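You operate a simulated robot arm through the tools that you are given. There is no shell and no other tool. Be economical: measure what you need, move in short steps, check, and stop when the job is done.

You are at the controls of a simulated two-armed robot. One attempt, no reset.

## Task
Brush the grit off the strainer screen and reseat it in the funnel.
Fine: brush it on the screen rest with the red brush; brush back, cover closed. Set down upright: short brush. What is to be rubbed or washed off counts as gone when no trace of it is left.

It is judged by the outcome, as a careful person would: the job done as asked, and still so three seconds after it is handed in. It fails if anything else is knocked over, pushed out of place, dropped, spilled or broken. A push-on lid holds only when it is set on centred and level and pressed home; a screw cap is set on level and turned clockwise until tight.

## Robot
Two 7-joint arms with two-finger parallel grippers on one trunk, on a base that drives. Base frame: it is fixed to the floor where the robot stands at the start and does not move with it; the origin is under the middle of the robot, x ahead of it, y to its left, z up. Units: mm, rad, N and s.
The left shoulder is at the start at [50, 161, 1198], the right one opposite. With the tool pointing down near the work surface each hand reaches from about 200 to 680 mm from the robot's upright axis, wherever it stands, measured 20 degrees to its own side. Places, roughly: funnel cover [600, 100, 1000]; keg valve [400, 100, 800]; screen rest inside [400, -1000, 900]; screen seat [600, 100, 900]; short brush [500, -3000, 1000]. Payload 3.43 kg a hand.
Tool frame (each hand has its own): the origin (TCP) lies between the finger pads and is the grasp point; the fingertips stand 30 mm ahead of it; z points along the fingers, y is the line along which they close. The gripper opens to 94 mm. The fingers are 28 mm wide and 10 mm thick; the gripper's body (50 by 96 mm) begins 55 mm behind the TCP.
Orientation is that of the tool frame in the base frame, as [roll, pitch, yaw] about the fixed x, y, z axes, in that order (R = Rz(yaw) Ry(pitch) Rx(roll)). With the fingers straight down and closing along the base's y, the tool's x points along the base's -x, its y along +y and its z along -z.

## Interface
- The arms move only by the tool step_arm. It takes "left_commands", "right_commands" or both (then of equal length, played together; a hand with none holds still); each is a list of rows, each an object (a shift or turn left out is 0, a gripper value left out holds the last) with "travel": the shift along the base's x, y, z in mm, a list of three; "rotation": the turn, a rotation vector about the base's x, y, z in rad, a list of three; "gripper": the opening in per cent of the stroke, from 0 (shut) to 100 (fully open). In form: [{"travel": [tx, ty, tz], "rotation": [wx, wy, wz], "gripper": gripper}, ...]. A call has 1 to 10 rows; each row shifts and turns the commanded pose from where the row before left it. Each row takes 0.2 s and may step no farther than 50 mm and 0.15 rad from the row before; otherwise, or with a gripper value out of range, the whole call is refused. A pose out of reach is approached as far as the arm can. The call stops where the force on the tool passes 80 N (or 10 N more than at its start, if that is more) or the arm is blocked; 0.2 s more then pass. The fingers move at their own pace (about 45 mm/s each) and stop on an object; they squeeze with about 36 N. The grip force told is the motor's: it shows also when the fingers shut on nothing. Time passes only in rows, and 0.2 s behind the last, so rows that do not move let the fingers close. It gives the time, the measured TCP pose, the force on the tool (base axes), the opening and the grip force at its end, in the units of the frame above (readings bear some noise), with the torque about the TCP (base axes, N m) and any sound that the robot's microphone picked up.
- Cameras (640 x 400 px; columns grow to the right, rows downward): "scene" is now at [131.8, 13.8, 1349]; the picture's right is [0.14, -0.99, 0.00], its down [-0.29, -0.04, -0.96] and it looks along [0.95, 0.14, -0.29] (base axes); focal length 214 px, centre (320, 200). "left" rides on the left gripper at [76, -14, -102] in its tool frame; the picture's right is [0.18, 0.98, 0.00], its down [-0.75, 0.14, -0.64] and it looks along [-0.63, 0.12, 0.77] (tool axes); focal length 243 px, centre (320, 200). "right" rides on the right gripper at [76, 14, -103] in its tool frame; the picture's right is [-0.18, 0.98, 0.00], its down [-0.75, -0.14, -0.64] and it looks along [-0.63, -0.12, 0.77] (tool axes); focal length 243 px, centre (320, 200).
- snapshot(camera): a new picture of that camera. It takes no simulated time.
- lift_body(by): slides the trunk up (or, below 0, down) by that many mm; the arms and the scene camera ride with it, the base frame stays. It gives what a move gives, with no picture.
- roll_base(legs): drives the robot by 1 to 6 legs, each [ahead, left, turn to the left] in mm, mm and rad, along the robot's own axes; the way and the turn of a leg run together, so that a leg with both is an arc; at most 1500 mm and 3.142 rad a leg. The arms and the cameras ride along, it lands a little off, and it stops where it bumps. It gives what a move gives.
- head_to(pan, tilt): turns the head with the scene camera to pan (to the left, within 1.396 rad either way) and tilt (down, from -0.506 to 1.204), counted from straight ahead of the robot. It gives what a move gives.
- probe_pixels(camera, pixels): for up to 12 pixels [column, row] of the newest picture of that camera ("zoom" is the newest enlarged one), the place [x, y, z] in the base frame of the surface seen there, good to about 2 mm. It takes no simulated time.
- close_up(camera, box): a new picture of the part [left, top, right, bottom] of that camera's present view, enlarged. It takes no simulated time.
- sign_off(): hands the job in; it is judged then, once.

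Keep the steps short. Do not move on a guess: measure, check each grasp and each placing, and mend mistakes. In all there are 80 turns and 70 pictures (those below and enlarged ones count). Leave the grippers open and the arms clear of the work at the hand-in unless told otherwise, and finish with a single line.

The tools are called as name(argument=value, ...) on one line, values as JSON. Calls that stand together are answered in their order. step_arm: Moves the arms, as the interface text tells. Its arguments: {"type":"object","properties":{"left_commands":{"type":"array","items":{"type":"object","properties":{"travel":{"type":"array","items":{"type":"number"}},"rotation":{"type":"array","items":{"type":"number"}},"gripper":{"type":"number"}}}},"right_commands":{"type":"array","items":{"type":"object","properties":{"travel":{"type":"array","items":{"type":"number"}},"rotation":{"type":"array","items":{"type":"number"}},"gripper":{"type":"number"}}}}},"required":[]} The other tools are called the same way: lift_body (by) slides the trunk up or down; roll_base (legs) drives the base; head_to (pan, tilt) turns the head that bears the scene camera; snapshot (camera) takes a picture; probe_pixels (camera, pixels) gives the place of the surface under pixels of a picture; close_up (camera, box) takes an enlarged picture of a part of a camera's view; sign_off () hands the job in.

At the start:

```text
time_s: 0.0
left_eef_pos: [348.3, 218.2, 1323.0]
left_ee_rot: [3.141, 0.0, -3.14]
left_wrist_force: [0.7, -0.7, 0.3]
left_moment: [-0.01, 0.03, 0.03]
left_opening: 93.9
left_grip_force: 0.1
right_eef_pos: [333.5, -93.1, 1356.2]
right_ee_rot: [3.141, 0.001, 3.141]
right_wrist_force: [0.2, -0.3, -0.7]
right_moment: [0.02, -0.03, -0.01]
right_opening: 94.0
right_grip_force: 0.0
trunk travel left (down, up): [-225.0, 42.0]
robot x, y, heading: [-1.9, 3.7, 0.002]
head pan, tilt: [0.145, 0.298]
```

scene: 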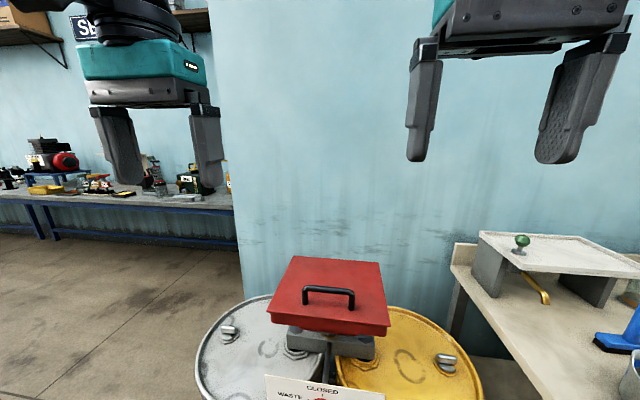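
right: 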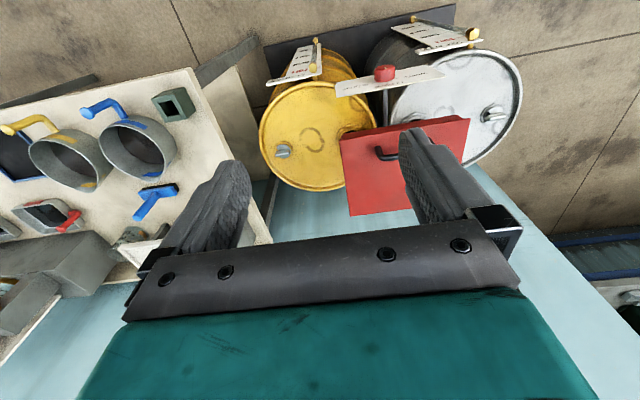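
left: 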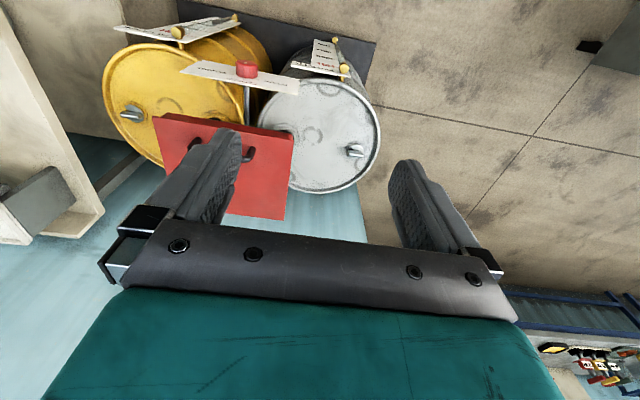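

I see the red funnel cover at about (330,295), two drums with signs, and a bench to the right. First I look closer at the signs and the cover.

head_to(pan=0.1, tilt=0.85)

snapshot(camera="scene")

close_up(camera="scene", box=[200, 100, 480, 275])

```text
time_s: 1.0
left_eef_pos: [346.7, 217.8, 1322.3]
left_ee_rot: [3.141, 0.001, -3.138]
left_wrist_force: [-0.6, 0.7, -0.6]
left_moment: [0.0, 0.02, 0.01]
left_opening: 94.0
left_grip_force: 0.1
right_eef_pos: [333.5, -94.5, 1356.2]
right_ee_rot: [3.14, 0.001, -3.141]
right_wrist_force: [0.1, 0.5, 0.2]
right_moment: [0.0, 0.04, 0.01]
right_opening: 94.0
right_grip_force: 0.0
trunk travel left (down, up): [-225.0, 42.0]
robot x, y, heading: [-2.6, -1.2, 0.003]
head pan, tilt: [0.099, 0.85]
```

```text
66 pictures are left
```

scene: 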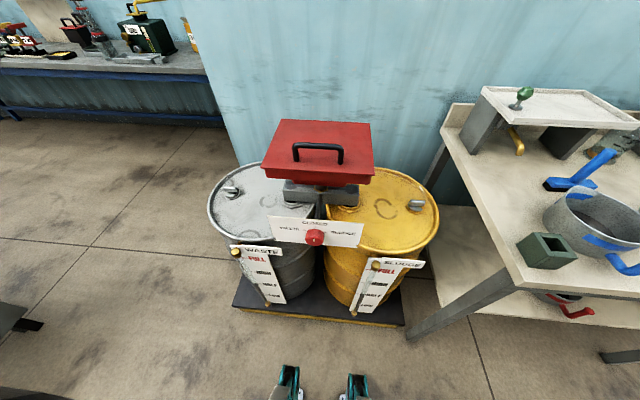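

```text
2.29 times, centred on (340, 188) of scene
```

zoom: 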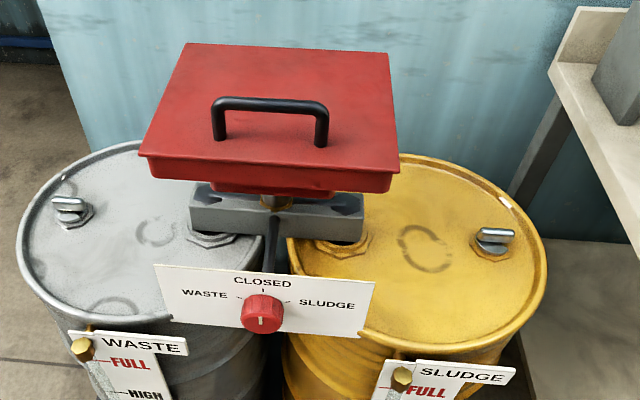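

The valve knob at (314,237) points to CLOSED; I leave it. Next I look at the bench on the right.

head_to(pan=-1.2, tilt=0.5)

snapshot(camera="scene")

```text
time_s: 2.4
left_eef_pos: [347.2, 219.6, 1322.7]
left_ee_rot: [-3.141, 0.0, -3.14]
left_wrist_force: [-0.1, 1.7, 0.9]
left_moment: [-0.03, 0.02, 0.02]
left_opening: 94.1
left_grip_force: 0.0
right_eef_pos: [334.3, -94.0, 1355.4]
right_ee_rot: [-3.139, -0.002, 3.141]
right_wrist_force: [0.5, 0.5, 0.2]
right_moment: [-0.02, 0.0, -0.02]
right_opening: 94.0
right_grip_force: 0.0
trunk travel left (down, up): [-225.0, 42.0]
robot x, y, heading: [1.7, -0.6, 0.004]
head pan, tilt: [-1.201, 0.499]
```

```text
64 pictures are left
```

scene: 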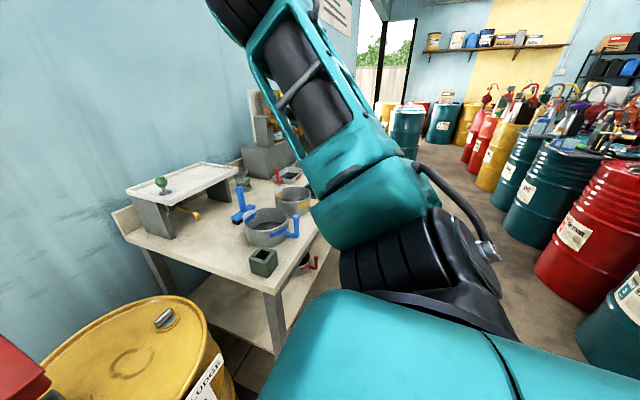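

The arm blocks part of the view. I probe the bench to know how far its front edge is before driving.

probe_pixels(camera="scene", pixels=[[272, 292], [330, 220], [115, 212], [263, 262], [268, 225], [238, 205], [160, 182], [290, 195], [288, 172], [180, 190], [190, 212], [155, 260]])

close_up(camera="scene", box=[110, 80, 340, 300])

```text
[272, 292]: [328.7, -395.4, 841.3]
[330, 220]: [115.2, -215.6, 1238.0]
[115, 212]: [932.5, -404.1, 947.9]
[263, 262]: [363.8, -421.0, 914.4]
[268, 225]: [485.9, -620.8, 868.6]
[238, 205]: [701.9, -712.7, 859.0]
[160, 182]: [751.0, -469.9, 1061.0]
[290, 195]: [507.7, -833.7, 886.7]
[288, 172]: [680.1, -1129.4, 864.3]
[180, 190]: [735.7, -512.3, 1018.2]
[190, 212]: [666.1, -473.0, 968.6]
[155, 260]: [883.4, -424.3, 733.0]
```

```text
1.82 times, centred on (225, 190) of scene
```

zoom: 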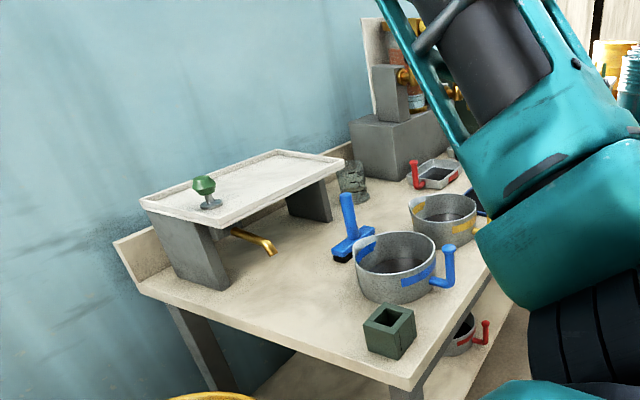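

Bench top is at z≈850, its front edge at x≈330. I drive 900 mm right, parallel to it, and look.

roll_base(legs=[[-100, 0, 0], [0, -1000, 0]])

head_to(pan=0.0, tilt=0.75)

snapshot(camera="scene")

```text
time_s: 12.3
left_eef_pos: [246.1, -786.8, 1323.6]
left_ee_rot: [-3.14, 0.001, 3.138]
left_wrist_force: [0.3, -0.1, 0.2]
left_moment: [-0.01, 0.05, -0.01]
left_opening: 93.8
left_grip_force: 0.2
right_eef_pos: [231.5, -1099.4, 1356.0]
right_ee_rot: [3.141, -0.002, 3.138]
right_wrist_force: [0.4, 0.0, -0.2]
right_moment: [-0.01, 0.03, -0.01]
right_opening: 93.8
right_grip_force: 0.1
trunk travel left (down, up): [-225.0, 42.0]
robot x, y, heading: [-102.0, -1005.2, 0.0]
head pan, tilt: [-1.201, 0.499]
```

```text
time_s: 13.7
left_eef_pos: [247.3, -786.5, 1321.8]
left_ee_rot: [-3.141, 0.0, 3.139]
left_wrist_force: [0.5, -0.6, -0.2]
left_moment: [0.01, -0.01, -0.01]
left_opening: 93.9
left_grip_force: 0.2
right_eef_pos: [232.1, -1098.5, 1355.9]
right_ee_rot: [-3.14, 0.0, 3.13]
right_wrist_force: [24.8, 9.0, -11.1]
right_moment: [-1.23, 1.67, -1.5]
right_opening: 93.8
right_grip_force: 0.1
trunk travel left (down, up): [-225.0, 42.0]
robot x, y, heading: [-101.7, -1004.8, -0.008]
head pan, tilt: [0.0, 0.75]
```

```text
62 pictures are left
```

scene: 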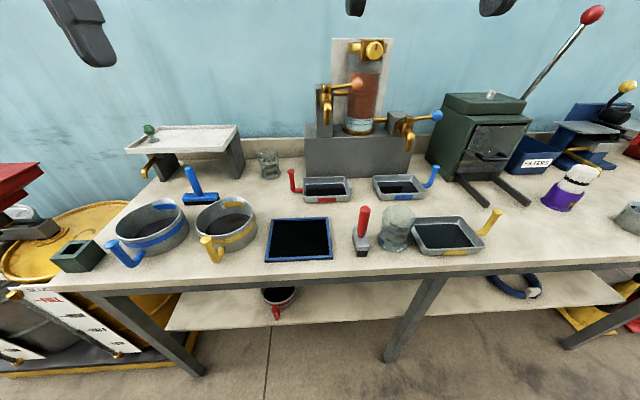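

The right wrist showed an unexpected force of about 25 N, so I check it with a still row, and zoom in on the bench: red-handled thing at (362,230), blue-framed dark panel at (298,240).

step_arm(right_commands=[{"travel": [0, 0, 0]}])

close_up(camera="scene", box=[240, 150, 520, 325])

snapshot(camera="right")

probe_pixels(camera="scene", pixels=[[298, 240], [272, 258], [330, 258], [328, 221], [362, 220], [360, 245], [186, 198], [440, 235], [325, 188], [400, 187], [225, 220], [225, 265]])

```text
time_s: 14.1
left_eef_pos: [247.9, -787.0, 1323.1]
left_ee_rot: [3.141, 0.001, 3.139]
left_wrist_force: [-0.3, -0.1, 0.4]
left_moment: [-0.05, -0.02, 0.0]
left_opening: 94.0
left_grip_force: 0.0
right_eef_pos: [232.5, -1100.0, 1356.0]
right_ee_rot: [-3.14, 0.0, 3.134]
right_wrist_force: [25.0, 8.1, -11.9]
right_moment: [-1.24, 1.82, -1.5]
right_opening: 93.8
right_grip_force: 0.0
trunk travel left (down, up): [-225.0, 42.0]
robot x, y, heading: [-103.2, -1003.8, -0.003]
head pan, tilt: [0.0, 0.75]
```

```text
2.29 times, centred on (380, 238) of scene
```

zoom: 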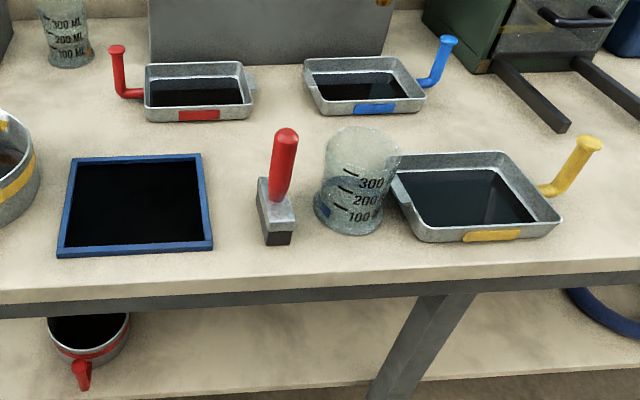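

```text
60 pictures are left
```

right: 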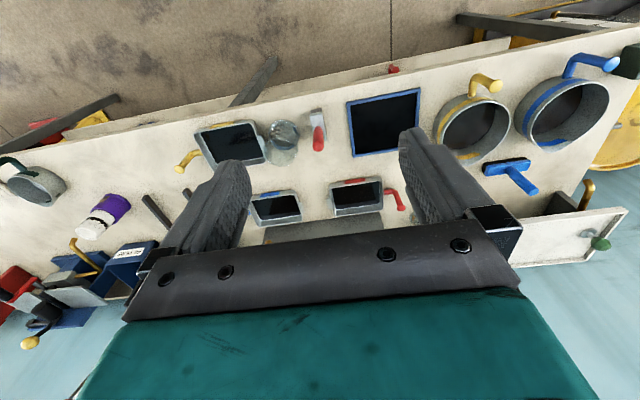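

```text
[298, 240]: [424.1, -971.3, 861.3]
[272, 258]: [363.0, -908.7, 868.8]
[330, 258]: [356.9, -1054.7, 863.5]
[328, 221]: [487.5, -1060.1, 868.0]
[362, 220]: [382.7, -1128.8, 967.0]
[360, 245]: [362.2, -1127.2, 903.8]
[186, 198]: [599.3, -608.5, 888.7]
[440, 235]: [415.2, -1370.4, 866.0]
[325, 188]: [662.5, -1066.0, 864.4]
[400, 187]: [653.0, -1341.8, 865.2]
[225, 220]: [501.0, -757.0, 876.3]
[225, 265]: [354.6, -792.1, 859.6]
```

The blue-framed tray (screen rest) is at about [424,-980,862]; the red-handled brush stands at about [380,-1130]. The right wrist force persists; I move the right hand slightly up and back to see whether it is a contact or an offset.

step_arm(right_commands=[{"travel": [-20, 0, 0]}, {"travel": [0, 0, -20]}, {"travel": [0, 0, 0]}])

head_to(pan=-0.9, tilt=0.4)

snapshot(camera="scene")

```text
time_s: 14.9
left_eef_pos: [246.2, -785.9, 1322.5]
left_ee_rot: [-3.14, 0.002, 3.139]
left_wrist_force: [0.2, 0.0, 0.4]
left_moment: [-0.01, 0.02, -0.02]
left_opening: 93.9
left_grip_force: 0.0
right_eef_pos: [210.6, -1099.5, 1336.5]
right_ee_rot: [3.141, 0.001, 3.139]
right_wrist_force: [-1.3, 0.3, 0.6]
right_moment: [-0.01, -0.03, -0.01]
right_opening: 93.9
right_grip_force: 0.1
trunk travel left (down, up): [-225.0, 42.0]
robot x, y, heading: [-97.7, -1002.2, -0.008]
head pan, tilt: [0.0, 0.75]
```

```text
time_s: 16.1
left_eef_pos: [246.5, -787.0, 1322.2]
left_ee_rot: [3.141, 0.0, 3.137]
left_wrist_force: [-0.1, -0.7, 0.6]
left_moment: [0.0, -0.03, 0.01]
left_opening: 94.1
left_grip_force: 0.0
right_eef_pos: [213.4, -1098.3, 1336.1]
right_ee_rot: [3.141, -0.001, 3.136]
right_wrist_force: [0.5, 1.5, -0.7]
right_moment: [0.06, 0.01, 0.02]
right_opening: 93.9
right_grip_force: 0.1
trunk travel left (down, up): [-225.0, 42.0]
robot x, y, heading: [-101.8, -999.8, -0.007]
head pan, tilt: [-0.901, 0.4]
```

```text
59 pictures are left
```

scene: 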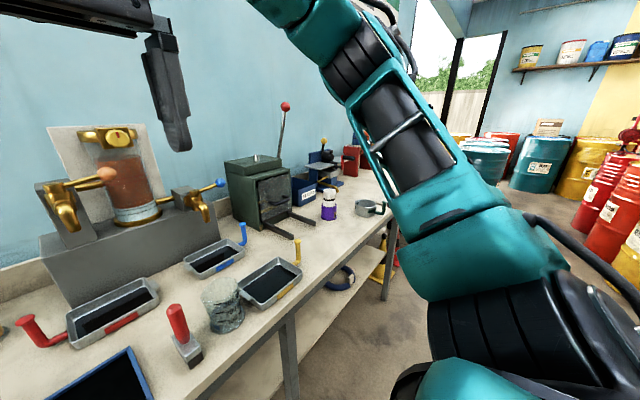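

The force is gone (the head had brushed the hand). I drive on to the right to look for the brush near y≈-3000.

roll_base(legs=[[0, -1300, 0]])

head_to(pan=-0.4, tilt=0.5)

snapshot(camera="scene")

```text
time_s: 27.8
left_eef_pos: [239.6, -2098.2, 1322.6]
left_ee_rot: [3.141, 0.003, 3.137]
left_wrist_force: [-0.8, -0.7, -0.6]
left_moment: [0.02, 0.02, -0.02]
left_opening: 94.1
left_grip_force: 0.1
right_eef_pos: [203.1, -2411.3, 1337.5]
right_ee_rot: [3.141, 0.0, 3.131]
right_wrist_force: [-0.5, -0.2, -0.3]
right_moment: [0.01, -0.02, -0.01]
right_opening: 94.2
right_grip_force: 0.1
trunk travel left (down, up): [-225.0, 42.0]
robot x, y, heading: [-107.4, -2314.6, -0.005]
head pan, tilt: [-0.901, 0.4]
```

```text
time_s: 28.7
left_eef_pos: [238.0, -2098.1, 1321.9]
left_ee_rot: [-3.141, 0.001, 3.137]
left_wrist_force: [0.3, 0.5, 0.7]
left_moment: [0.01, 0.01, -0.05]
left_opening: 93.8
left_grip_force: 0.1
right_eef_pos: [202.9, -2410.6, 1336.1]
right_ee_rot: [-3.141, 0.001, 3.133]
right_wrist_force: [-0.1, 0.0, -0.4]
right_moment: [-0.01, -0.01, 0.0]
right_opening: 94.0
right_grip_force: 0.0
trunk travel left (down, up): [-225.0, 42.0]
robot x, y, heading: [-109.8, -2316.4, -0.01]
head pan, tilt: [-0.4, 0.499]
```

```text
58 pictures are left
```

scene: 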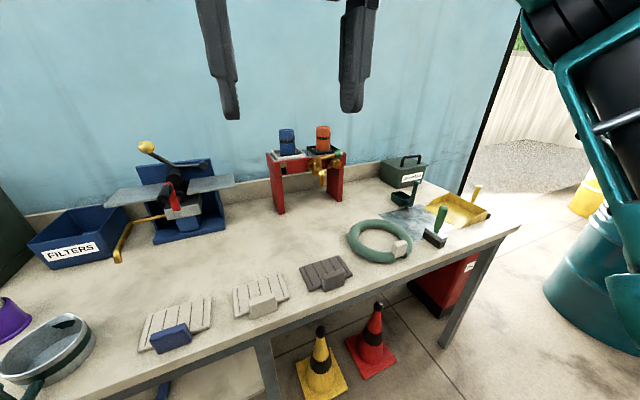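

I see a green-handled brush at (437,230) near a yellow dustpan. Zoom and probe.

close_up(camera="scene", box=[330, 130, 530, 280])

probe_pixels(camera="scene", pixels=[[442, 212], [435, 238], [410, 215], [405, 195], [463, 210], [475, 192], [375, 240], [405, 160], [321, 135], [287, 138]])

close_up(camera="scene", box=[100, 120, 360, 280])

```text
2.67 times, centred on (430, 205) of scene
```

zoom: 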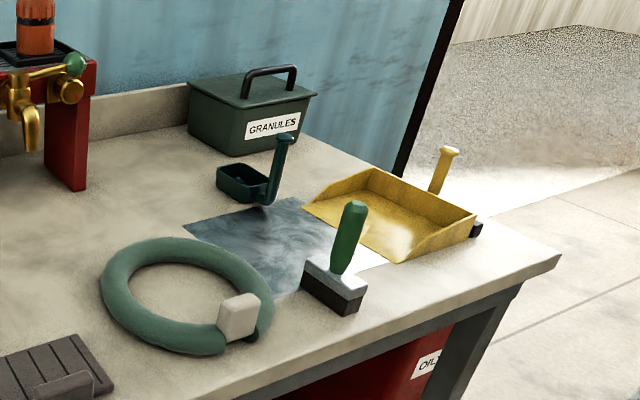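

```text
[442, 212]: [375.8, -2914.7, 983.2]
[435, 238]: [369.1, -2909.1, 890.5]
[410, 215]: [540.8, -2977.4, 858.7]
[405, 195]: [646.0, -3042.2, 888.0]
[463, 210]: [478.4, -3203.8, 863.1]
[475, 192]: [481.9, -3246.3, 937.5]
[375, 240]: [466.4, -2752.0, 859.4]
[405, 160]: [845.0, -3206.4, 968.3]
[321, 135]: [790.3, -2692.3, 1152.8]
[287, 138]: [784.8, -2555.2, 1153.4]
```

```text
2.46 times, centred on (230, 200) of scene
```

zoom: 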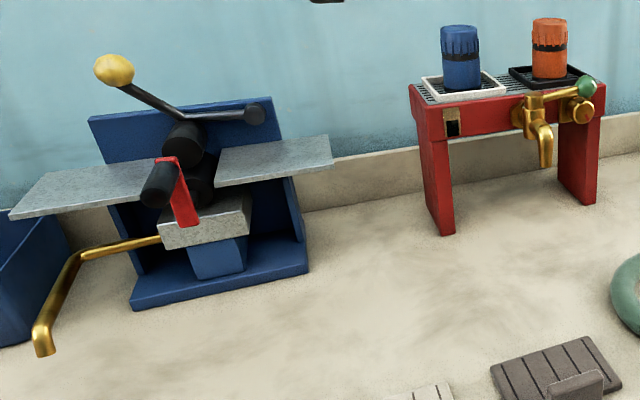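

That is the green brush; the asked-for red one is by the screen rest. I go back to the funnel to see how its cover opens.

roll_base(legs=[[0, 1300, 0], [0, 1030, 0], [120, 0, 0.01]])

head_to(pan=0.1, tilt=0.6)

close_up(camera="scene", box=[220, 130, 460, 280])

snapshot(camera="left")

```text
time_s: 50.3
left_eef_pos: [342.6, 264.7, 1321.7]
left_ee_rot: [3.141, -0.001, -3.108]
left_wrist_force: [0.7, 0.1, -0.1]
left_moment: [-0.03, 0.04, -0.03]
left_opening: 94.3
left_grip_force: 0.1
right_eef_pos: [317.6, -49.1, 1336.8]
right_ee_rot: [-3.141, 0.001, -3.111]
right_wrist_force: [0.8, 0.5, -0.2]
right_moment: [0.0, 0.04, 0.02]
right_opening: 94.1
right_grip_force: 0.1
trunk travel left (down, up): [-225.0, 42.0]
robot x, y, heading: [2.2, 36.5, 0.033]
head pan, tilt: [-0.4, 0.499]
```

```text
time_s: 51.2
left_eef_pos: [340.4, 265.5, 1322.5]
left_ee_rot: [-3.142, 0.003, -3.108]
left_wrist_force: [0.3, -0.2, 0.0]
left_moment: [-0.01, 0.0, 0.01]
left_opening: 93.8
left_grip_force: 0.0
right_eef_pos: [317.1, -48.3, 1336.3]
right_ee_rot: [3.141, 0.0, -3.11]
right_wrist_force: [-0.2, 0.4, 0.9]
right_moment: [-0.02, 0.01, 0.03]
right_opening: 93.8
right_grip_force: 0.0
trunk travel left (down, up): [-225.0, 42.0]
robot x, y, heading: [5.3, 32.1, 0.028]
head pan, tilt: [0.099, 0.6]
```

```text
2.67 times, centred on (340, 205) of scene
```

zoom: 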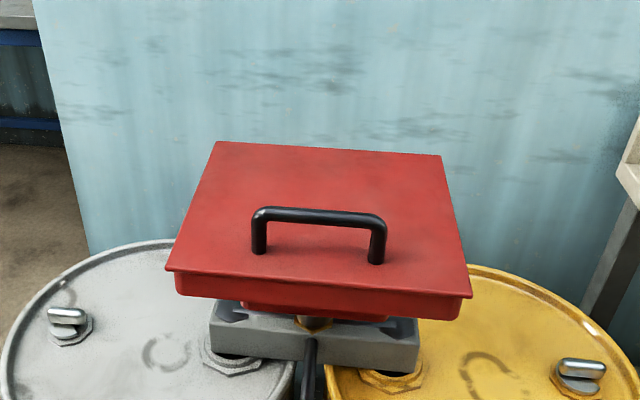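

```text
54 pictures are left
```

left: 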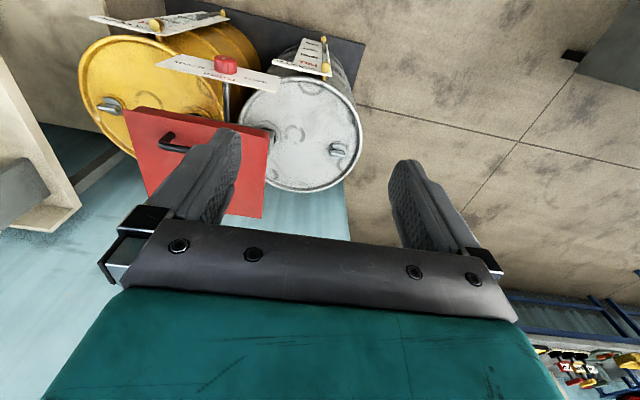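

The handle is near the front edge, so the cover is probably hinged at the back. I probe corners and handle.

probe_pixels(camera="zoom", pixels=[[220, 145], [440, 158], [466, 289], [172, 267], [262, 209], [320, 214], [375, 219], [259, 245], [376, 258], [320, 180], [300, 290], [240, 315]])

```text
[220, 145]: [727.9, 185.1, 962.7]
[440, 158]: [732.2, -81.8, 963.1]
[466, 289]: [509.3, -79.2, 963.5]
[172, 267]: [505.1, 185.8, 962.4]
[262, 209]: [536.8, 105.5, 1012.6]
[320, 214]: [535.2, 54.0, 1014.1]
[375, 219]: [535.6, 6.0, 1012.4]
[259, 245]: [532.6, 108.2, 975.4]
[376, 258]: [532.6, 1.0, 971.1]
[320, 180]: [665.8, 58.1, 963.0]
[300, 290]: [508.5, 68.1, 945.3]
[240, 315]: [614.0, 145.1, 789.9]
```

Cover: x 506–730, y −81–186, top z 963; handle bar along y at x≈536, z≈1010. I bring the left hand above it, turned a quarter so the fingers close along x.

step_arm(left_commands=[{"travel": [17, -20, -17], "rotation": [0, 0, -0.15], "gripper": 60}, {"travel": [17, -20, -17], "rotation": [0, 0, -0.15]}, {"travel": [17, -20, -17], "rotation": [0, 0, -0.15]}, {"travel": [17, -20, -17], "rotation": [0, 0, -0.15]}, {"travel": [17, -20, -17], "rotation": [0, 0, -0.15]}, {"travel": [17, -20, -17], "rotation": [0, 0, -0.15]}, {"travel": [17, -20, -17], "rotation": [0, 0, -0.15]}, {"travel": [17, -20, -17], "rotation": [0, 0, -0.15]}, {"travel": [17, -20, -17], "rotation": [0, 0, -0.15]}, {"travel": [17, -20, -17], "rotation": [0, 0, -0.15]}])

step_arm(left_commands=[{"travel": [20, -9, -17], "rotation": [0, 0, -0.104]}, {"travel": [0, 0, -10]}, {"travel": [0, 0, 0]}])

snapshot(camera="scene")

```text
time_s: 53.4
left_eef_pos: [294.5, 126.2, 1135.5]
left_ee_rot: [3.136, 0.002, 1.683]
left_wrist_force: [0.5, -0.5, 0.3]
left_moment: [-0.04, 0.0, -0.04]
left_opening: 56.7
left_grip_force: 0.0
left hand out of reach, approached as far as the arm can: row 4, 5, 6, 7, 8, 9, 10
right_eef_pos: [315.9, -47.4, 1336.2]
right_ee_rot: [-3.141, 0.001, -3.111]
right_wrist_force: [0.6, 0.4, 0.0]
right_moment: [0.02, -0.03, -0.02]
right_opening: 93.8
right_grip_force: 0.0
trunk travel left (down, up): [-225.0, 42.0]
robot x, y, heading: [3.3, 39.5, 0.036]
head pan, tilt: [0.099, 0.6]
```

```text
time_s: 54.2
left_eef_pos: [262.0, 127.5, 1104.9]
left_ee_rot: [3.139, -0.001, 1.575]
left_wrist_force: [0.4, 0.4, 0.5]
left_moment: [0.0, 0.02, -0.03]
left_opening: 56.2
left_grip_force: 0.1
left hand out of reach, approached as far as the arm can: row 1
right_eef_pos: [316.2, -49.0, 1334.7]
right_ee_rot: [3.14, 0.0, -3.11]
right_wrist_force: [-1.5, 0.0, 0.5]
right_moment: [0.0, -0.02, -0.02]
right_opening: 94.1
right_grip_force: 0.0
trunk travel left (down, up): [-225.0, 42.0]
robot x, y, heading: [1.7, 36.7, 0.037]
head pan, tilt: [0.099, 0.6]
```

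```text
53 pictures are left
```

scene: 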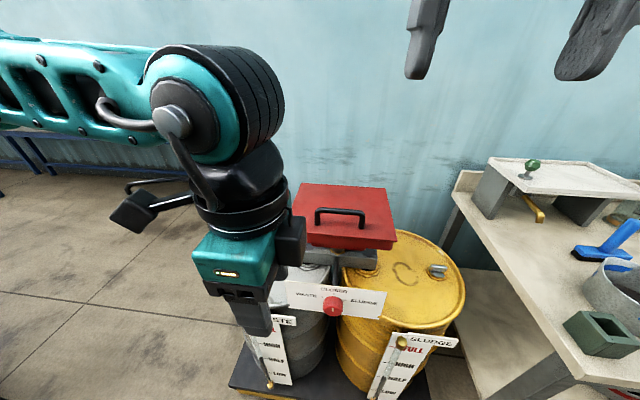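

This quarter-turn direction folds the arm badly. I raise it and turn back, then try the other direction.

step_arm(left_commands=[{"travel": [5, 5, 15], "rotation": [0, 0, 0.15]}, {"travel": [5, 5, 15], "rotation": [0, 0, 0.15]}, {"travel": [5, 5, 15], "rotation": [0, 0, 0.15]}, {"travel": [5, 5, 10], "rotation": [0, 0, 0.15]}, {"travel": [5, 5, 10], "rotation": [0, 0, 0.15]}, {"travel": [5, 5, 10], "rotation": [0, 0, 0.15]}, {"travel": [5, 0, 10], "rotation": [0, 0, 0.15]}, {"travel": [5, 0, 10], "rotation": [0, 0, 0.15]}, {"travel": [5, 0, 10], "rotation": [0, 0, 0.15]}, {"travel": [5, 0, 0], "rotation": [0, 0, 0.15]}])

step_arm(left_commands=[{"travel": [10, 0, 0], "rotation": [0, 0, 0.15]}, {"travel": [10, 0, 0], "rotation": [0, 0, 0.15]}, {"travel": [10, 0, 0], "rotation": [0, 0, 0.15]}, {"travel": [10, 0, 0], "rotation": [0, 0, 0.15]}, {"travel": [10, 0, 0], "rotation": [0, 0, 0.15]}, {"travel": [10, 0, 0], "rotation": [0, 0, 0.15]}, {"travel": [10, 0, 0], "rotation": [0, 0, 0.15]}, {"travel": [10, 0, 0], "rotation": [0, 0, 0.15]}, {"travel": [10, 0, 0], "rotation": [0, 0, 0.15]}, {"travel": [10, 0, 0], "rotation": [0, 0, 0.15]}])

```text
time_s: 56.4
left_eef_pos: [313.2, 156.9, 1211.0]
left_ee_rot: [3.141, 0.003, 3.075]
left_wrist_force: [0.4, -0.3, -0.1]
left_moment: [-0.01, 0.03, 0.03]
left_opening: 56.5
left_grip_force: 0.1
right_eef_pos: [316.6, -49.4, 1335.0]
right_ee_rot: [3.142, 0.0, -3.111]
right_wrist_force: [0.5, -0.3, 0.9]
right_moment: [-0.02, -0.01, -0.04]
right_opening: 94.1
right_grip_force: 0.0
trunk travel left (down, up): [-225.0, 42.0]
robot x, y, heading: [-0.7, 33.1, 0.036]
head pan, tilt: [0.099, 0.6]
```

```text
time_s: 58.6
left_eef_pos: [406.1, 186.9, 1244.5]
left_ee_rot: [-3.14, 0.002, -1.711]
left_wrist_force: [0.2, -0.6, 0.3]
left_moment: [0.03, 0.0, 0.03]
left_opening: 56.4
left_grip_force: 0.1
left hand out of reach, approached as far as the arm can: row 8, 9
right_eef_pos: [316.8, -50.4, 1336.8]
right_ee_rot: [3.14, 0.0, -3.111]
right_wrist_force: [0.5, -0.6, -0.5]
right_moment: [0.03, 0.01, -0.03]
right_opening: 93.9
right_grip_force: 0.0
trunk travel left (down, up): [-225.0, 42.0]
robot x, y, heading: [0.7, 36.2, 0.027]
head pan, tilt: [0.099, 0.6]
```

Now yaw is −1.71. I finish the turn and head toward the handle.

step_arm(left_commands=[{"travel": [15, -15, -20], "rotation": [0, 0, 0.07]}, {"travel": [15, -15, -20], "rotation": [0, 0, 0.07]}, {"travel": [15, -15, -20]}, {"travel": [15, -15, -20]}, {"travel": [15, -15, -20]}, {"travel": [15, -15, -20]}, {"travel": [20, -15, -10]}, {"travel": [20, -15, -5]}, {"travel": [0, 0, 0]}])

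snapshot(camera="left")

```text
time_s: 60.6
left_eef_pos: [444.0, 185.3, 1182.9]
left_ee_rot: [-3.14, 0.0, -1.574]
left_wrist_force: [0.0, -0.7, -0.2]
left_moment: [-0.03, -0.02, -0.01]
left_opening: 56.6
left_grip_force: 0.0
left hand out of reach, approached as far as the arm can: row 1, 2, 3, 4, 5, 6, 7, 8
right_eef_pos: [317.2, -49.6, 1336.7]
right_ee_rot: [-3.141, -0.001, -3.109]
right_wrist_force: [0.2, 0.5, -0.1]
right_moment: [0.02, 0.0, 0.0]
right_opening: 94.1
right_grip_force: 0.0
trunk travel left (down, up): [-225.0, 42.0]
robot x, y, heading: [-2.8, 35.9, 0.033]
head pan, tilt: [0.099, 0.6]
```

```text
52 pictures are left
```

left: 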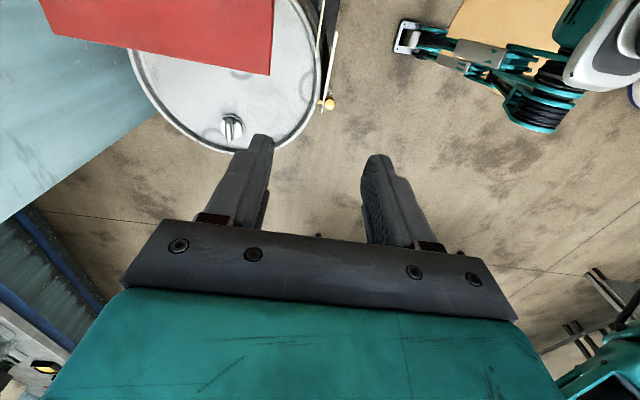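

The quarter-turned, straight-down hand cannot reach. A forward-pitched hand reaches farther and fits the bar from the front, so I pitch the left hand forward here and see.

step_arm(left_commands=[{"travel": [0, -5, 0], "rotation": [0, -0.15, 0]}, {"travel": [0, -5, 0], "rotation": [0, -0.15, 0]}, {"travel": [0, -10, 0], "rotation": [0, -0.15, 0]}, {"travel": [0, -10, 0], "rotation": [0, -0.15, 0]}, {"travel": [0, -10, 0], "rotation": [0, -0.15, 0]}, {"travel": [0, -10, 0], "rotation": [0, -0.15, 0]}, {"travel": [0, -10, 0], "rotation": [0, -0.15, 0]}, {"travel": [0, 0, 0], "rotation": [0, 0, 0]}])

snapshot(camera="scene")

```text
time_s: 62.4
left_eef_pos: [443.6, 126.5, 1201.3]
left_ee_rot: [-2.089, 0.002, -1.57]
left_wrist_force: [0.6, 0.2, -0.6]
left_moment: [-0.01, -0.02, -0.01]
left_opening: 56.6
left_grip_force: 0.1
left hand out of reach, approached as far as the arm can: row 7
right_eef_pos: [317.3, -48.4, 1336.2]
right_ee_rot: [-3.141, 0.0, -3.109]
right_wrist_force: [0.5, -0.6, 0.1]
right_moment: [-0.01, 0.01, -0.02]
right_opening: 93.9
right_grip_force: 0.0
trunk travel left (down, up): [-225.0, 42.0]
robot x, y, heading: [0.5, 36.1, 0.032]
head pan, tilt: [0.099, 0.6]
```

```text
51 pictures are left
```

scene: 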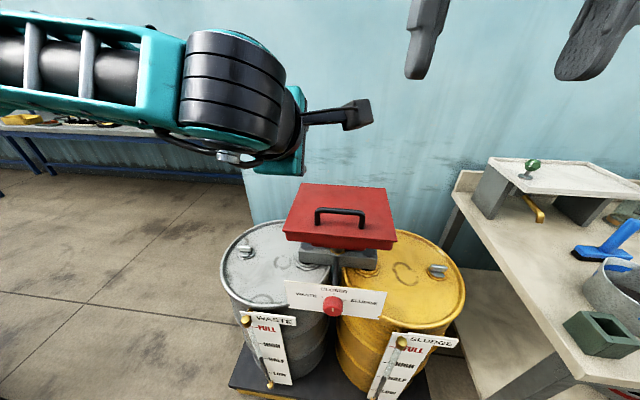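

That works: 60° forward pitch. I go to a spot in front of the bar, fingers narrowed to about 38 mm.

step_arm(left_commands=[{"travel": [4, -12, -25], "gripper": 40}, {"travel": [4, -12, -25]}, {"travel": [4, -12, -25]}, {"travel": [4, -12, -25]}, {"travel": [4, -12, -25]}, {"travel": [4, -10, -22]}, {"travel": [0, 0, 0]}])

close_up(camera="scene", box=[220, 130, 460, 280])

snapshot(camera="left")

```text
time_s: 64.0
left_eef_pos: [444.2, 126.2, 1201.2]
left_ee_rot: [-2.091, 0.004, -1.569]
left_wrist_force: [0.5, 1.1, 1.1]
left_moment: [-0.02, -0.01, -0.02]
left_opening: 37.6
left_grip_force: 0.0
left hand out of reach, approached as far as the arm can: row 1, 2, 3, 4, 5, 6
right_eef_pos: [316.4, -48.7, 1336.1]
right_ee_rot: [3.141, 0.0, -3.109]
right_wrist_force: [0.3, 0.2, -0.5]
right_moment: [0.01, 0.01, 0.0]
right_opening: 93.9
right_grip_force: 0.2
trunk travel left (down, up): [-225.0, 42.0]
robot x, y, heading: [-3.5, 34.2, 0.033]
head pan, tilt: [0.099, 0.6]
```

```text
2.67 times, centred on (340, 205) of scene
```

zoom: 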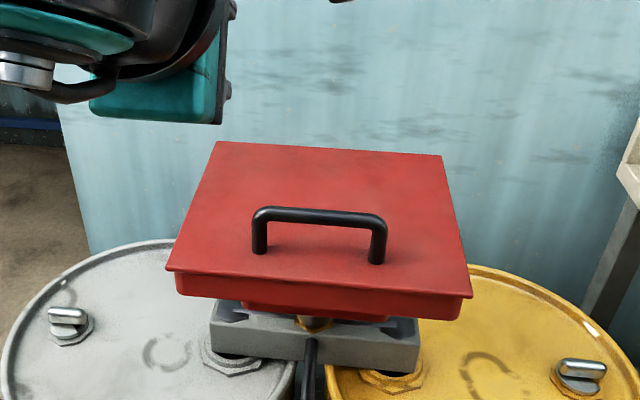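

```text
49 pictures are left
```

left: 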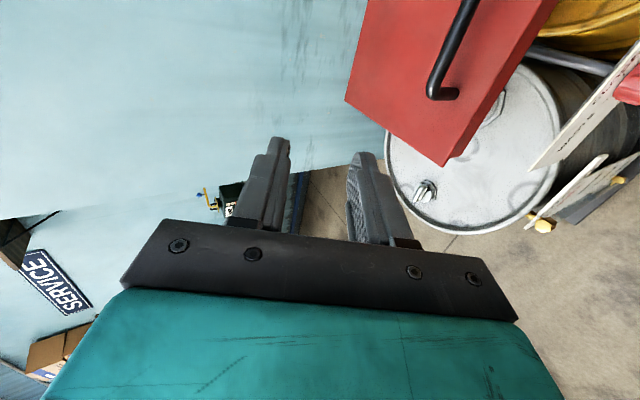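

This wrist roll is at its limit. Instead I'll use closing-along-y with the hand pointing forward and hook shut fingers under the bar. I unroll about the tool axis.

step_arm(left_commands=[{"rotation": [0.13, 0, -0.0746]}, {"rotation": [0.13, 0, -0.0746]}, {"rotation": [0.13, 0, -0.0746]}, {"rotation": [0.13, 0, -0.0746]}, {"rotation": [0.13, 0, -0.0746]}, {"rotation": [0.13, 0, -0.0746]}, {"rotation": [0.13, 0, -0.0746]}, {"rotation": [0.13, 0, -0.0746]}, {"rotation": [0.13, 0, -0.0746]}, {"rotation": [0.13, 0, -0.0746]}])

step_arm(left_commands=[{"travel": [0, -20, -20], "rotation": [0, -0.15, 0], "gripper": 0}, {"travel": [0, -20, -20], "rotation": [0, -0.15, 0]}, {"travel": [0, -20, -20], "rotation": [0, -0.15, 0]}, {"travel": [0, -10, -20], "rotation": [0, 0, 0]}, {"travel": [0, 0, -20], "rotation": [0, 0, 0]}, {"travel": [0, 0, 0]}])

snapshot(camera="scene")

```text
time_s: 66.2
left_eef_pos: [443.3, 126.9, 1201.3]
left_ee_rot: [-3.024, 1.046, -3.008]
left_wrist_force: [0.2, -0.2, 0.0]
left_moment: [-0.01, 0.0, -0.01]
left_opening: 37.6
left_grip_force: 0.1
right_eef_pos: [317.3, -49.6, 1336.8]
right_ee_rot: [3.14, 0.0, -3.11]
right_wrist_force: [-1.1, -0.6, 0.7]
right_moment: [-0.02, -0.02, 0.0]
right_opening: 94.1
right_grip_force: 0.1
trunk travel left (down, up): [-225.0, 42.0]
robot x, y, heading: [3.0, 35.3, 0.03]
head pan, tilt: [0.099, 0.6]
```

```text
time_s: 67.6
left_eef_pos: [444.6, 158.1, 1184.1]
left_ee_rot: [-2.387, 1.47, -2.385]
left_wrist_force: [0.6, -0.5, -0.3]
left_moment: [0.03, -0.03, -0.02]
left_opening: 0.2
left_grip_force: 33.1
left hand out of reach, approached as far as the arm can: row 1, 2, 3, 4, 5
right_eef_pos: [317.3, -48.2, 1336.3]
right_ee_rot: [3.141, 0.001, -3.111]
right_wrist_force: [0.4, 0.1, 1.4]
right_moment: [-0.02, 0.02, -0.01]
right_opening: 94.0
right_grip_force: 0.1
trunk travel left (down, up): [-225.0, 42.0]
robot x, y, heading: [-2.9, 34.7, 0.032]
head pan, tilt: [0.099, 0.6]
```

```text
48 pictures are left
```

scene: 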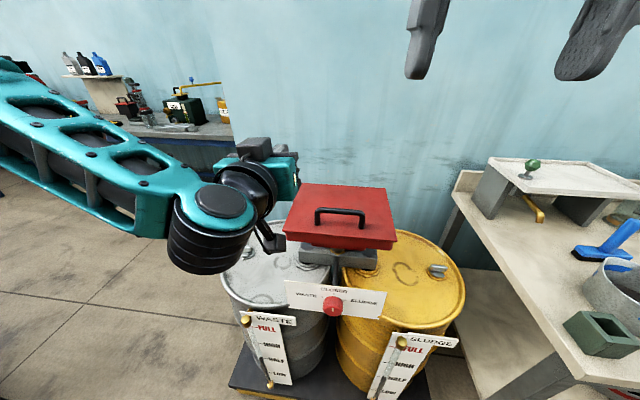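

The left hand doesn't reach across the middle. I'll shift the robot right so the handle lies in front of the left shoulder. I check the pallet's front for clearance first.

probe_pixels(camera="scene", pixels=[[240, 384], [425, 394], [333, 305], [265, 350], [400, 370], [480, 370], [590, 365], [262, 235]])

roll_base(legs=[[0, -140, -0.03]])

step_arm(left_commands=[{"travel": [0, 0, -20], "rotation": [0, -0.1, 0]}, {"travel": [0, 0, -20]}, {"travel": [0, 0, -20]}, {"travel": [0, 0, -20]}, {"travel": [0, 0, -20]}, {"travel": [0, 0, 0]}])

snapshot(camera="scene")

```text
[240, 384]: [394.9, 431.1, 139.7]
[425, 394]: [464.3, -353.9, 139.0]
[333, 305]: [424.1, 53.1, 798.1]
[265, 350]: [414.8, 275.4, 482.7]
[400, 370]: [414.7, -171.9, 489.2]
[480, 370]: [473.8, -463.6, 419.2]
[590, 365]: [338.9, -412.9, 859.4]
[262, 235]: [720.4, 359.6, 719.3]
```

```text
time_s: 69.5
left_eef_pos: [449.2, 2.6, 1183.9]
left_ee_rot: [-2.39, 1.469, -2.414]
left_wrist_force: [-0.7, 0.6, 0.1]
left_moment: [0.0, 0.0, -0.03]
left_opening: 0.0
left_grip_force: 32.9
right_eef_pos: [318.1, -199.8, 1335.7]
right_ee_rot: [3.141, 0.0, -3.139]
right_wrist_force: [0.5, -0.4, -0.9]
right_moment: [-0.01, 0.02, 0.02]
right_opening: 93.9
right_grip_force: 0.0
trunk travel left (down, up): [-225.0, 42.0]
robot x, y, heading: [7.2, -108.4, 0.005]
head pan, tilt: [0.099, 0.6]
```

```text
time_s: 70.9
left_eef_pos: [441.8, 14.8, 1217.9]
left_ee_rot: [-1.253, 1.501, -1.282]
left_wrist_force: [-0.8, -0.1, -0.1]
left_moment: [-0.01, 0.01, 0.0]
left_opening: 0.0
left_grip_force: 32.9
left hand out of reach, approached as far as the arm can: row 1, 2, 3, 4, 5
right_eef_pos: [316.7, -198.8, 1336.3]
right_ee_rot: [-3.141, 0.001, -3.138]
right_wrist_force: [0.0, -0.2, 0.5]
right_moment: [0.0, 0.0, -0.02]
right_opening: 94.2
right_grip_force: 0.1
trunk travel left (down, up): [-225.0, 42.0]
robot x, y, heading: [4.2, -104.3, 0.006]
head pan, tilt: [0.099, 0.6]
```

```text
47 pictures are left
```

scene: 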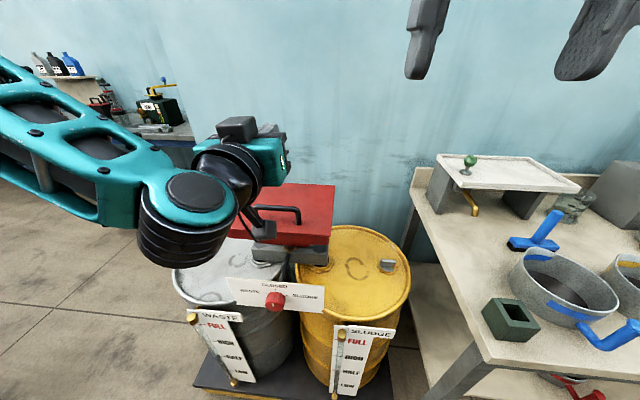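

The wrist is too folded this close to the body. I extend the hand forward at this height, above everything, to unfold it.

step_arm(left_commands=[{"travel": [25, 5, 0]}, {"travel": [25, 5, 0]}, {"travel": [25, 5, 0]}, {"travel": [25, 5, 0]}, {"travel": [0, 5, -20]}, {"travel": [0, 5, -20]}, {"travel": [0, 5, -20]}, {"travel": [0, 0, 0]}])

```text
time_s: 72.7
left_eef_pos: [514.8, 28.3, 1241.9]
left_ee_rot: [-1.31, 1.5, -1.334]
left_wrist_force: [-0.3, 0.0, 0.3]
left_moment: [0.0, 0.02, 0.05]
left_opening: 0.0
left_grip_force: 33.6
left hand out of reach, approached as far as the arm can: row 1, 2, 3, 4, 5, 6, 7
right_eef_pos: [318.5, -200.2, 1336.2]
right_ee_rot: [-3.141, 0.0, -3.138]
right_wrist_force: [-0.1, -0.5, -0.5]
right_moment: [-0.01, -0.02, -0.01]
right_opening: 93.9
right_grip_force: 0.0
trunk travel left (down, up): [-225.0, 42.0]
robot x, y, heading: [2.0, -106.3, 0.004]
head pan, tilt: [0.099, 0.6]
```

Only the height is limiting, so lowering the trunk will do it. I pull the hand back clear of the handle first, then lower the trunk 215 mm.

step_arm(left_commands=[{"travel": [-25, 8, 0]}, {"travel": [-25, 8, 0]}, {"travel": [-15, 8, 0]}, {"travel": [0, 0, 0]}])

lift_body(by=-215)

snapshot(camera="scene")

snapshot(camera="left")

```text
time_s: 73.7
left_eef_pos: [451.7, 48.4, 1241.0]
left_ee_rot: [-1.197, 1.498, -1.223]
left_wrist_force: [-0.1, -0.4, -0.6]
left_moment: [-0.03, 0.02, -0.01]
left_opening: 0.1
left_grip_force: 33.2
left hand out of reach, approached as far as the arm can: row 3
right_eef_pos: [317.8, -199.0, 1337.3]
right_ee_rot: [-3.141, -0.001, -3.137]
right_wrist_force: [0.4, 0.5, 0.2]
right_moment: [0.01, 0.0, 0.0]
right_opening: 94.1
right_grip_force: 0.2
trunk travel left (down, up): [-225.0, 42.0]
robot x, y, heading: [1.4, -107.8, 0.0]
head pan, tilt: [0.099, 0.6]
```

```text
time_s: 76.0
left_eef_pos: [451.2, 48.2, 1026.0]
left_ee_rot: [-1.193, 1.499, -1.222]
left_wrist_force: [-0.5, 0.6, 0.6]
left_moment: [0.01, 0.03, 0.02]
left_opening: 0.0
left_grip_force: 33.5
right_eef_pos: [317.6, -200.6, 1120.5]
right_ee_rot: [-3.141, -0.001, -3.138]
right_wrist_force: [-0.6, 0.3, 0.0]
right_moment: [0.0, 0.0, 0.0]
right_opening: 94.1
right_grip_force: 0.1
trunk travel left (down, up): [-10.0, 257.0]
robot x, y, heading: [0.5, -106.5, 0.004]
head pan, tilt: [0.099, 0.6]
```

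```text
46 pictures are left
```

scene: 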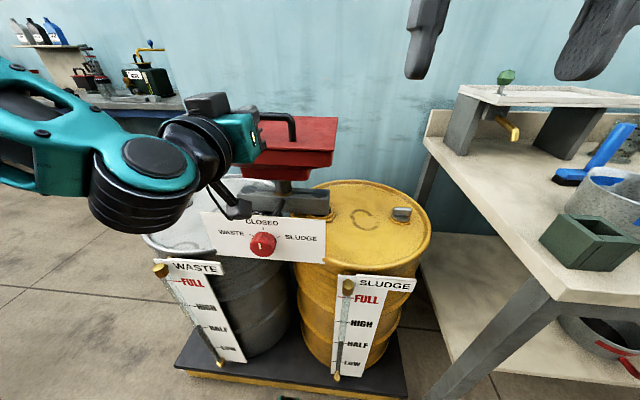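

```text
45 pictures are left
```

left: 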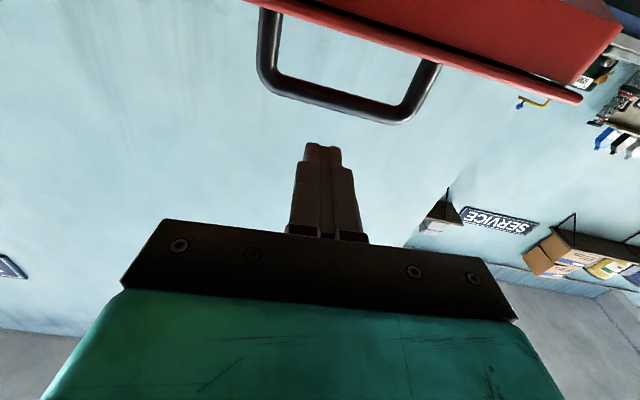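

Good: now the hand points forward just above bar level. I go down to z≈985 and in under the bar.

step_arm(left_commands=[{"travel": [0, 3, -20]}, {"travel": [0, 3, -21]}, {"travel": [0, 0, 0]}])

close_up(camera="left", box=[200, 0, 520, 200])

```text
time_s: 76.8
left_eef_pos: [453.8, 48.3, 1017.4]
left_ee_rot: [-1.232, 1.499, -1.257]
left_wrist_force: [-0.3, 0.0, -0.7]
left_moment: [0.0, 0.01, 0.03]
left_opening: 0.0
left_grip_force: 33.2
left hand out of reach, approached as far as the arm can: row 1, 2
right_eef_pos: [317.3, -200.4, 1122.2]
right_ee_rot: [3.141, 0.001, -3.138]
right_wrist_force: [0.5, 0.2, -0.2]
right_moment: [-0.04, -0.02, -0.01]
right_opening: 94.1
right_grip_force: 0.0
trunk travel left (down, up): [-10.0, 257.0]
robot x, y, heading: [2.6, -106.0, -0.002]
head pan, tilt: [0.099, 0.6]
```

```text
2.00 times, centred on (360, 100) of left
```

zoom: 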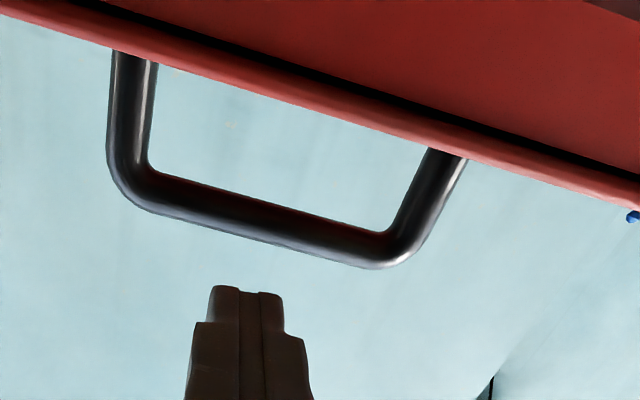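

Still 32 mm too high. I lower the trunk the last bit and tip the hand slightly down to gain height range.

lift_body(by=-9)

step_arm(left_commands=[{"travel": [0, 3, -5], "rotation": [0, 0.1, 0]}, {"travel": [0, 3, -10], "rotation": [0, 0.1, 0]}, {"travel": [0, 0, -8]}, {"travel": [0, 0, 0]}])

```text
time_s: 77.4
left_eef_pos: [452.9, 49.1, 1009.1]
left_ee_rot: [-1.228, 1.498, -1.256]
left_wrist_force: [-0.1, -0.2, 0.6]
left_moment: [-0.04, -0.03, 0.01]
left_opening: 0.0
left_grip_force: 33.3
right_eef_pos: [317.2, -198.9, 1112.6]
right_ee_rot: [-3.142, 0.002, -3.139]
right_wrist_force: [0.1, 0.3, 0.2]
right_moment: [0.03, 0.0, 0.0]
right_opening: 94.1
right_grip_force: 0.0
trunk travel left (down, up): [-1.0, 266.0]
robot x, y, heading: [0.6, -104.6, 0.003]
head pan, tilt: [0.099, 0.6]
```

```text
time_s: 78.4
left_eef_pos: [454.1, 54.5, 986.4]
left_ee_rot: [-2.754, 1.381, -2.772]
left_wrist_force: [-0.4, 0.6, 0.3]
left_moment: [0.0, 0.02, 0.02]
left_opening: 0.1
left_grip_force: 33.1
right_eef_pos: [318.1, -200.3, 1112.6]
right_ee_rot: [3.142, 0.001, -3.139]
right_wrist_force: [-0.3, 0.3, 0.3]
right_moment: [0.01, 0.04, -0.03]
right_opening: 93.8
right_grip_force: 0.0
trunk travel left (down, up): [-1.0, 266.0]
robot x, y, heading: [3.8, -101.7, 0.005]
head pan, tilt: [0.099, 0.6]
```

Now z=986, pitch 79°. I push in 75 mm under the bar.

step_arm(left_commands=[{"travel": [20, 0, 0]}, {"travel": [20, 0, 0]}, {"travel": [20, 0, 0]}, {"travel": [12, 0, 0]}, {"travel": [0, 0, 0]}])

close_up(camera="left", box=[200, 0, 520, 200])

```text
time_s: 79.6
left_eef_pos: [525.1, 55.0, 985.8]
left_ee_rot: [-2.752, 1.38, -2.774]
left_wrist_force: [0.6, 0.1, 0.4]
left_moment: [0.0, -0.04, 0.03]
left_opening: 0.2
left_grip_force: 33.0
right_eef_pos: [317.0, -199.7, 1111.6]
right_ee_rot: [-3.14, 0.001, -3.138]
right_wrist_force: [0.1, 0.4, -0.5]
right_moment: [0.03, -0.01, -0.01]
right_opening: 93.9
right_grip_force: 0.0
trunk travel left (down, up): [-1.0, 266.0]
robot x, y, heading: [0.7, -104.7, 0.006]
head pan, tilt: [0.099, 0.6]
```

```text
2.00 times, centred on (360, 100) of left
```

zoom: 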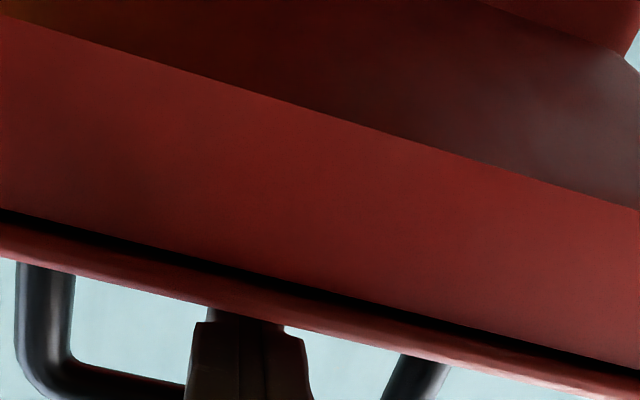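

Fingers are under the bar. I go 8 mm deeper, open them outward to the posts, and lift slightly, checking whether the cover is hinged at the back.

step_arm(left_commands=[{"travel": [8, 0, 0], "gripper": 70}, {"travel": [0, 0, 0]}, {"travel": [0, 0, 0]}, {"travel": [2, 0, 8]}, {"travel": [2, 0, 8]}, {"travel": [3, 0, 10]}, {"travel": [3, 0, 10]}, {"travel": [4, 0, 10]}, {"travel": [0, 0, 0]}])

snapshot(camera="scene")

```text
time_s: 81.6
left_eef_pos: [546.9, 54.7, 1030.8]
left_ee_rot: [-2.757, 1.38, -2.777]
left_wrist_force: [-1.4, -0.3, -3.5]
left_moment: [0.21, 0.05, -0.09]
left_opening: 62.1
left_grip_force: 0.0
right_eef_pos: [316.8, -198.6, 1110.7]
right_ee_rot: [-3.14, 0.0, -3.14]
right_wrist_force: [1.1, 0.1, -0.6]
right_moment: [-0.02, -0.01, 0.05]
right_opening: 93.8
right_grip_force: 0.0
trunk travel left (down, up): [-1.0, 266.0]
robot x, y, heading: [5.9, -104.0, 0.005]
head pan, tilt: [0.099, 0.6]
```

```text
42 pictures are left
```

scene: 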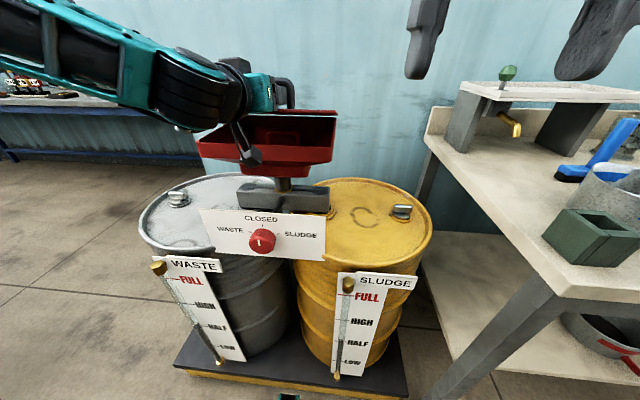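

The cover is hinged at the back and lifting easily (3.5 N). I keep following its arc, turning the hand with it.

step_arm(left_commands=[{"travel": [7, 0, 15.5], "rotation": [0, 0.087, 0]}, {"travel": [8.3, 0, 15], "rotation": [0, 0.087, 0]}, {"travel": [9.7, 0, 14], "rotation": [0, 0.087, 0]}, {"travel": [10.5, 0, 13.6], "rotation": [0, 0.087, 0]}, {"travel": [12, 0, 12], "rotation": [0, 0.087, 0]}, {"travel": [12.7, 0, 11.6], "rotation": [0, 0.087, 0]}, {"travel": [0, 0, 0]}])

snapshot(camera="scene")

```text
time_s: 83.2
left_eef_pos: [599.5, 60.0, 1104.7]
left_ee_rot: [-3.039, 0.867, -3.046]
left_wrist_force: [-2.0, -16.9, 2.5]
left_moment: [0.29, -0.03, 0.02]
left_opening: 56.4
left_grip_force: 0.0
left hand out of reach, approached as far as the arm can: row 6
right_eef_pos: [316.9, -201.9, 1111.0]
right_ee_rot: [3.136, -0.001, -3.139]
right_wrist_force: [0.5, -0.4, -0.6]
right_moment: [0.03, 0.01, -0.01]
right_opening: 94.0
right_grip_force: 0.1
trunk travel left (down, up): [-1.0, 266.0]
robot x, y, heading: [1.5, -105.9, 0.005]
head pan, tilt: [0.099, 0.6]
```

```text
41 pictures are left
```

scene: 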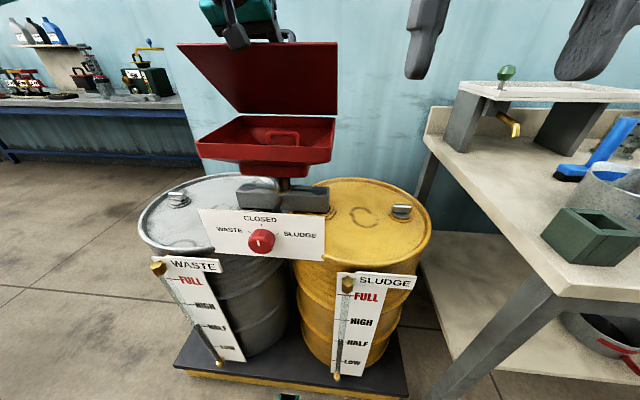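

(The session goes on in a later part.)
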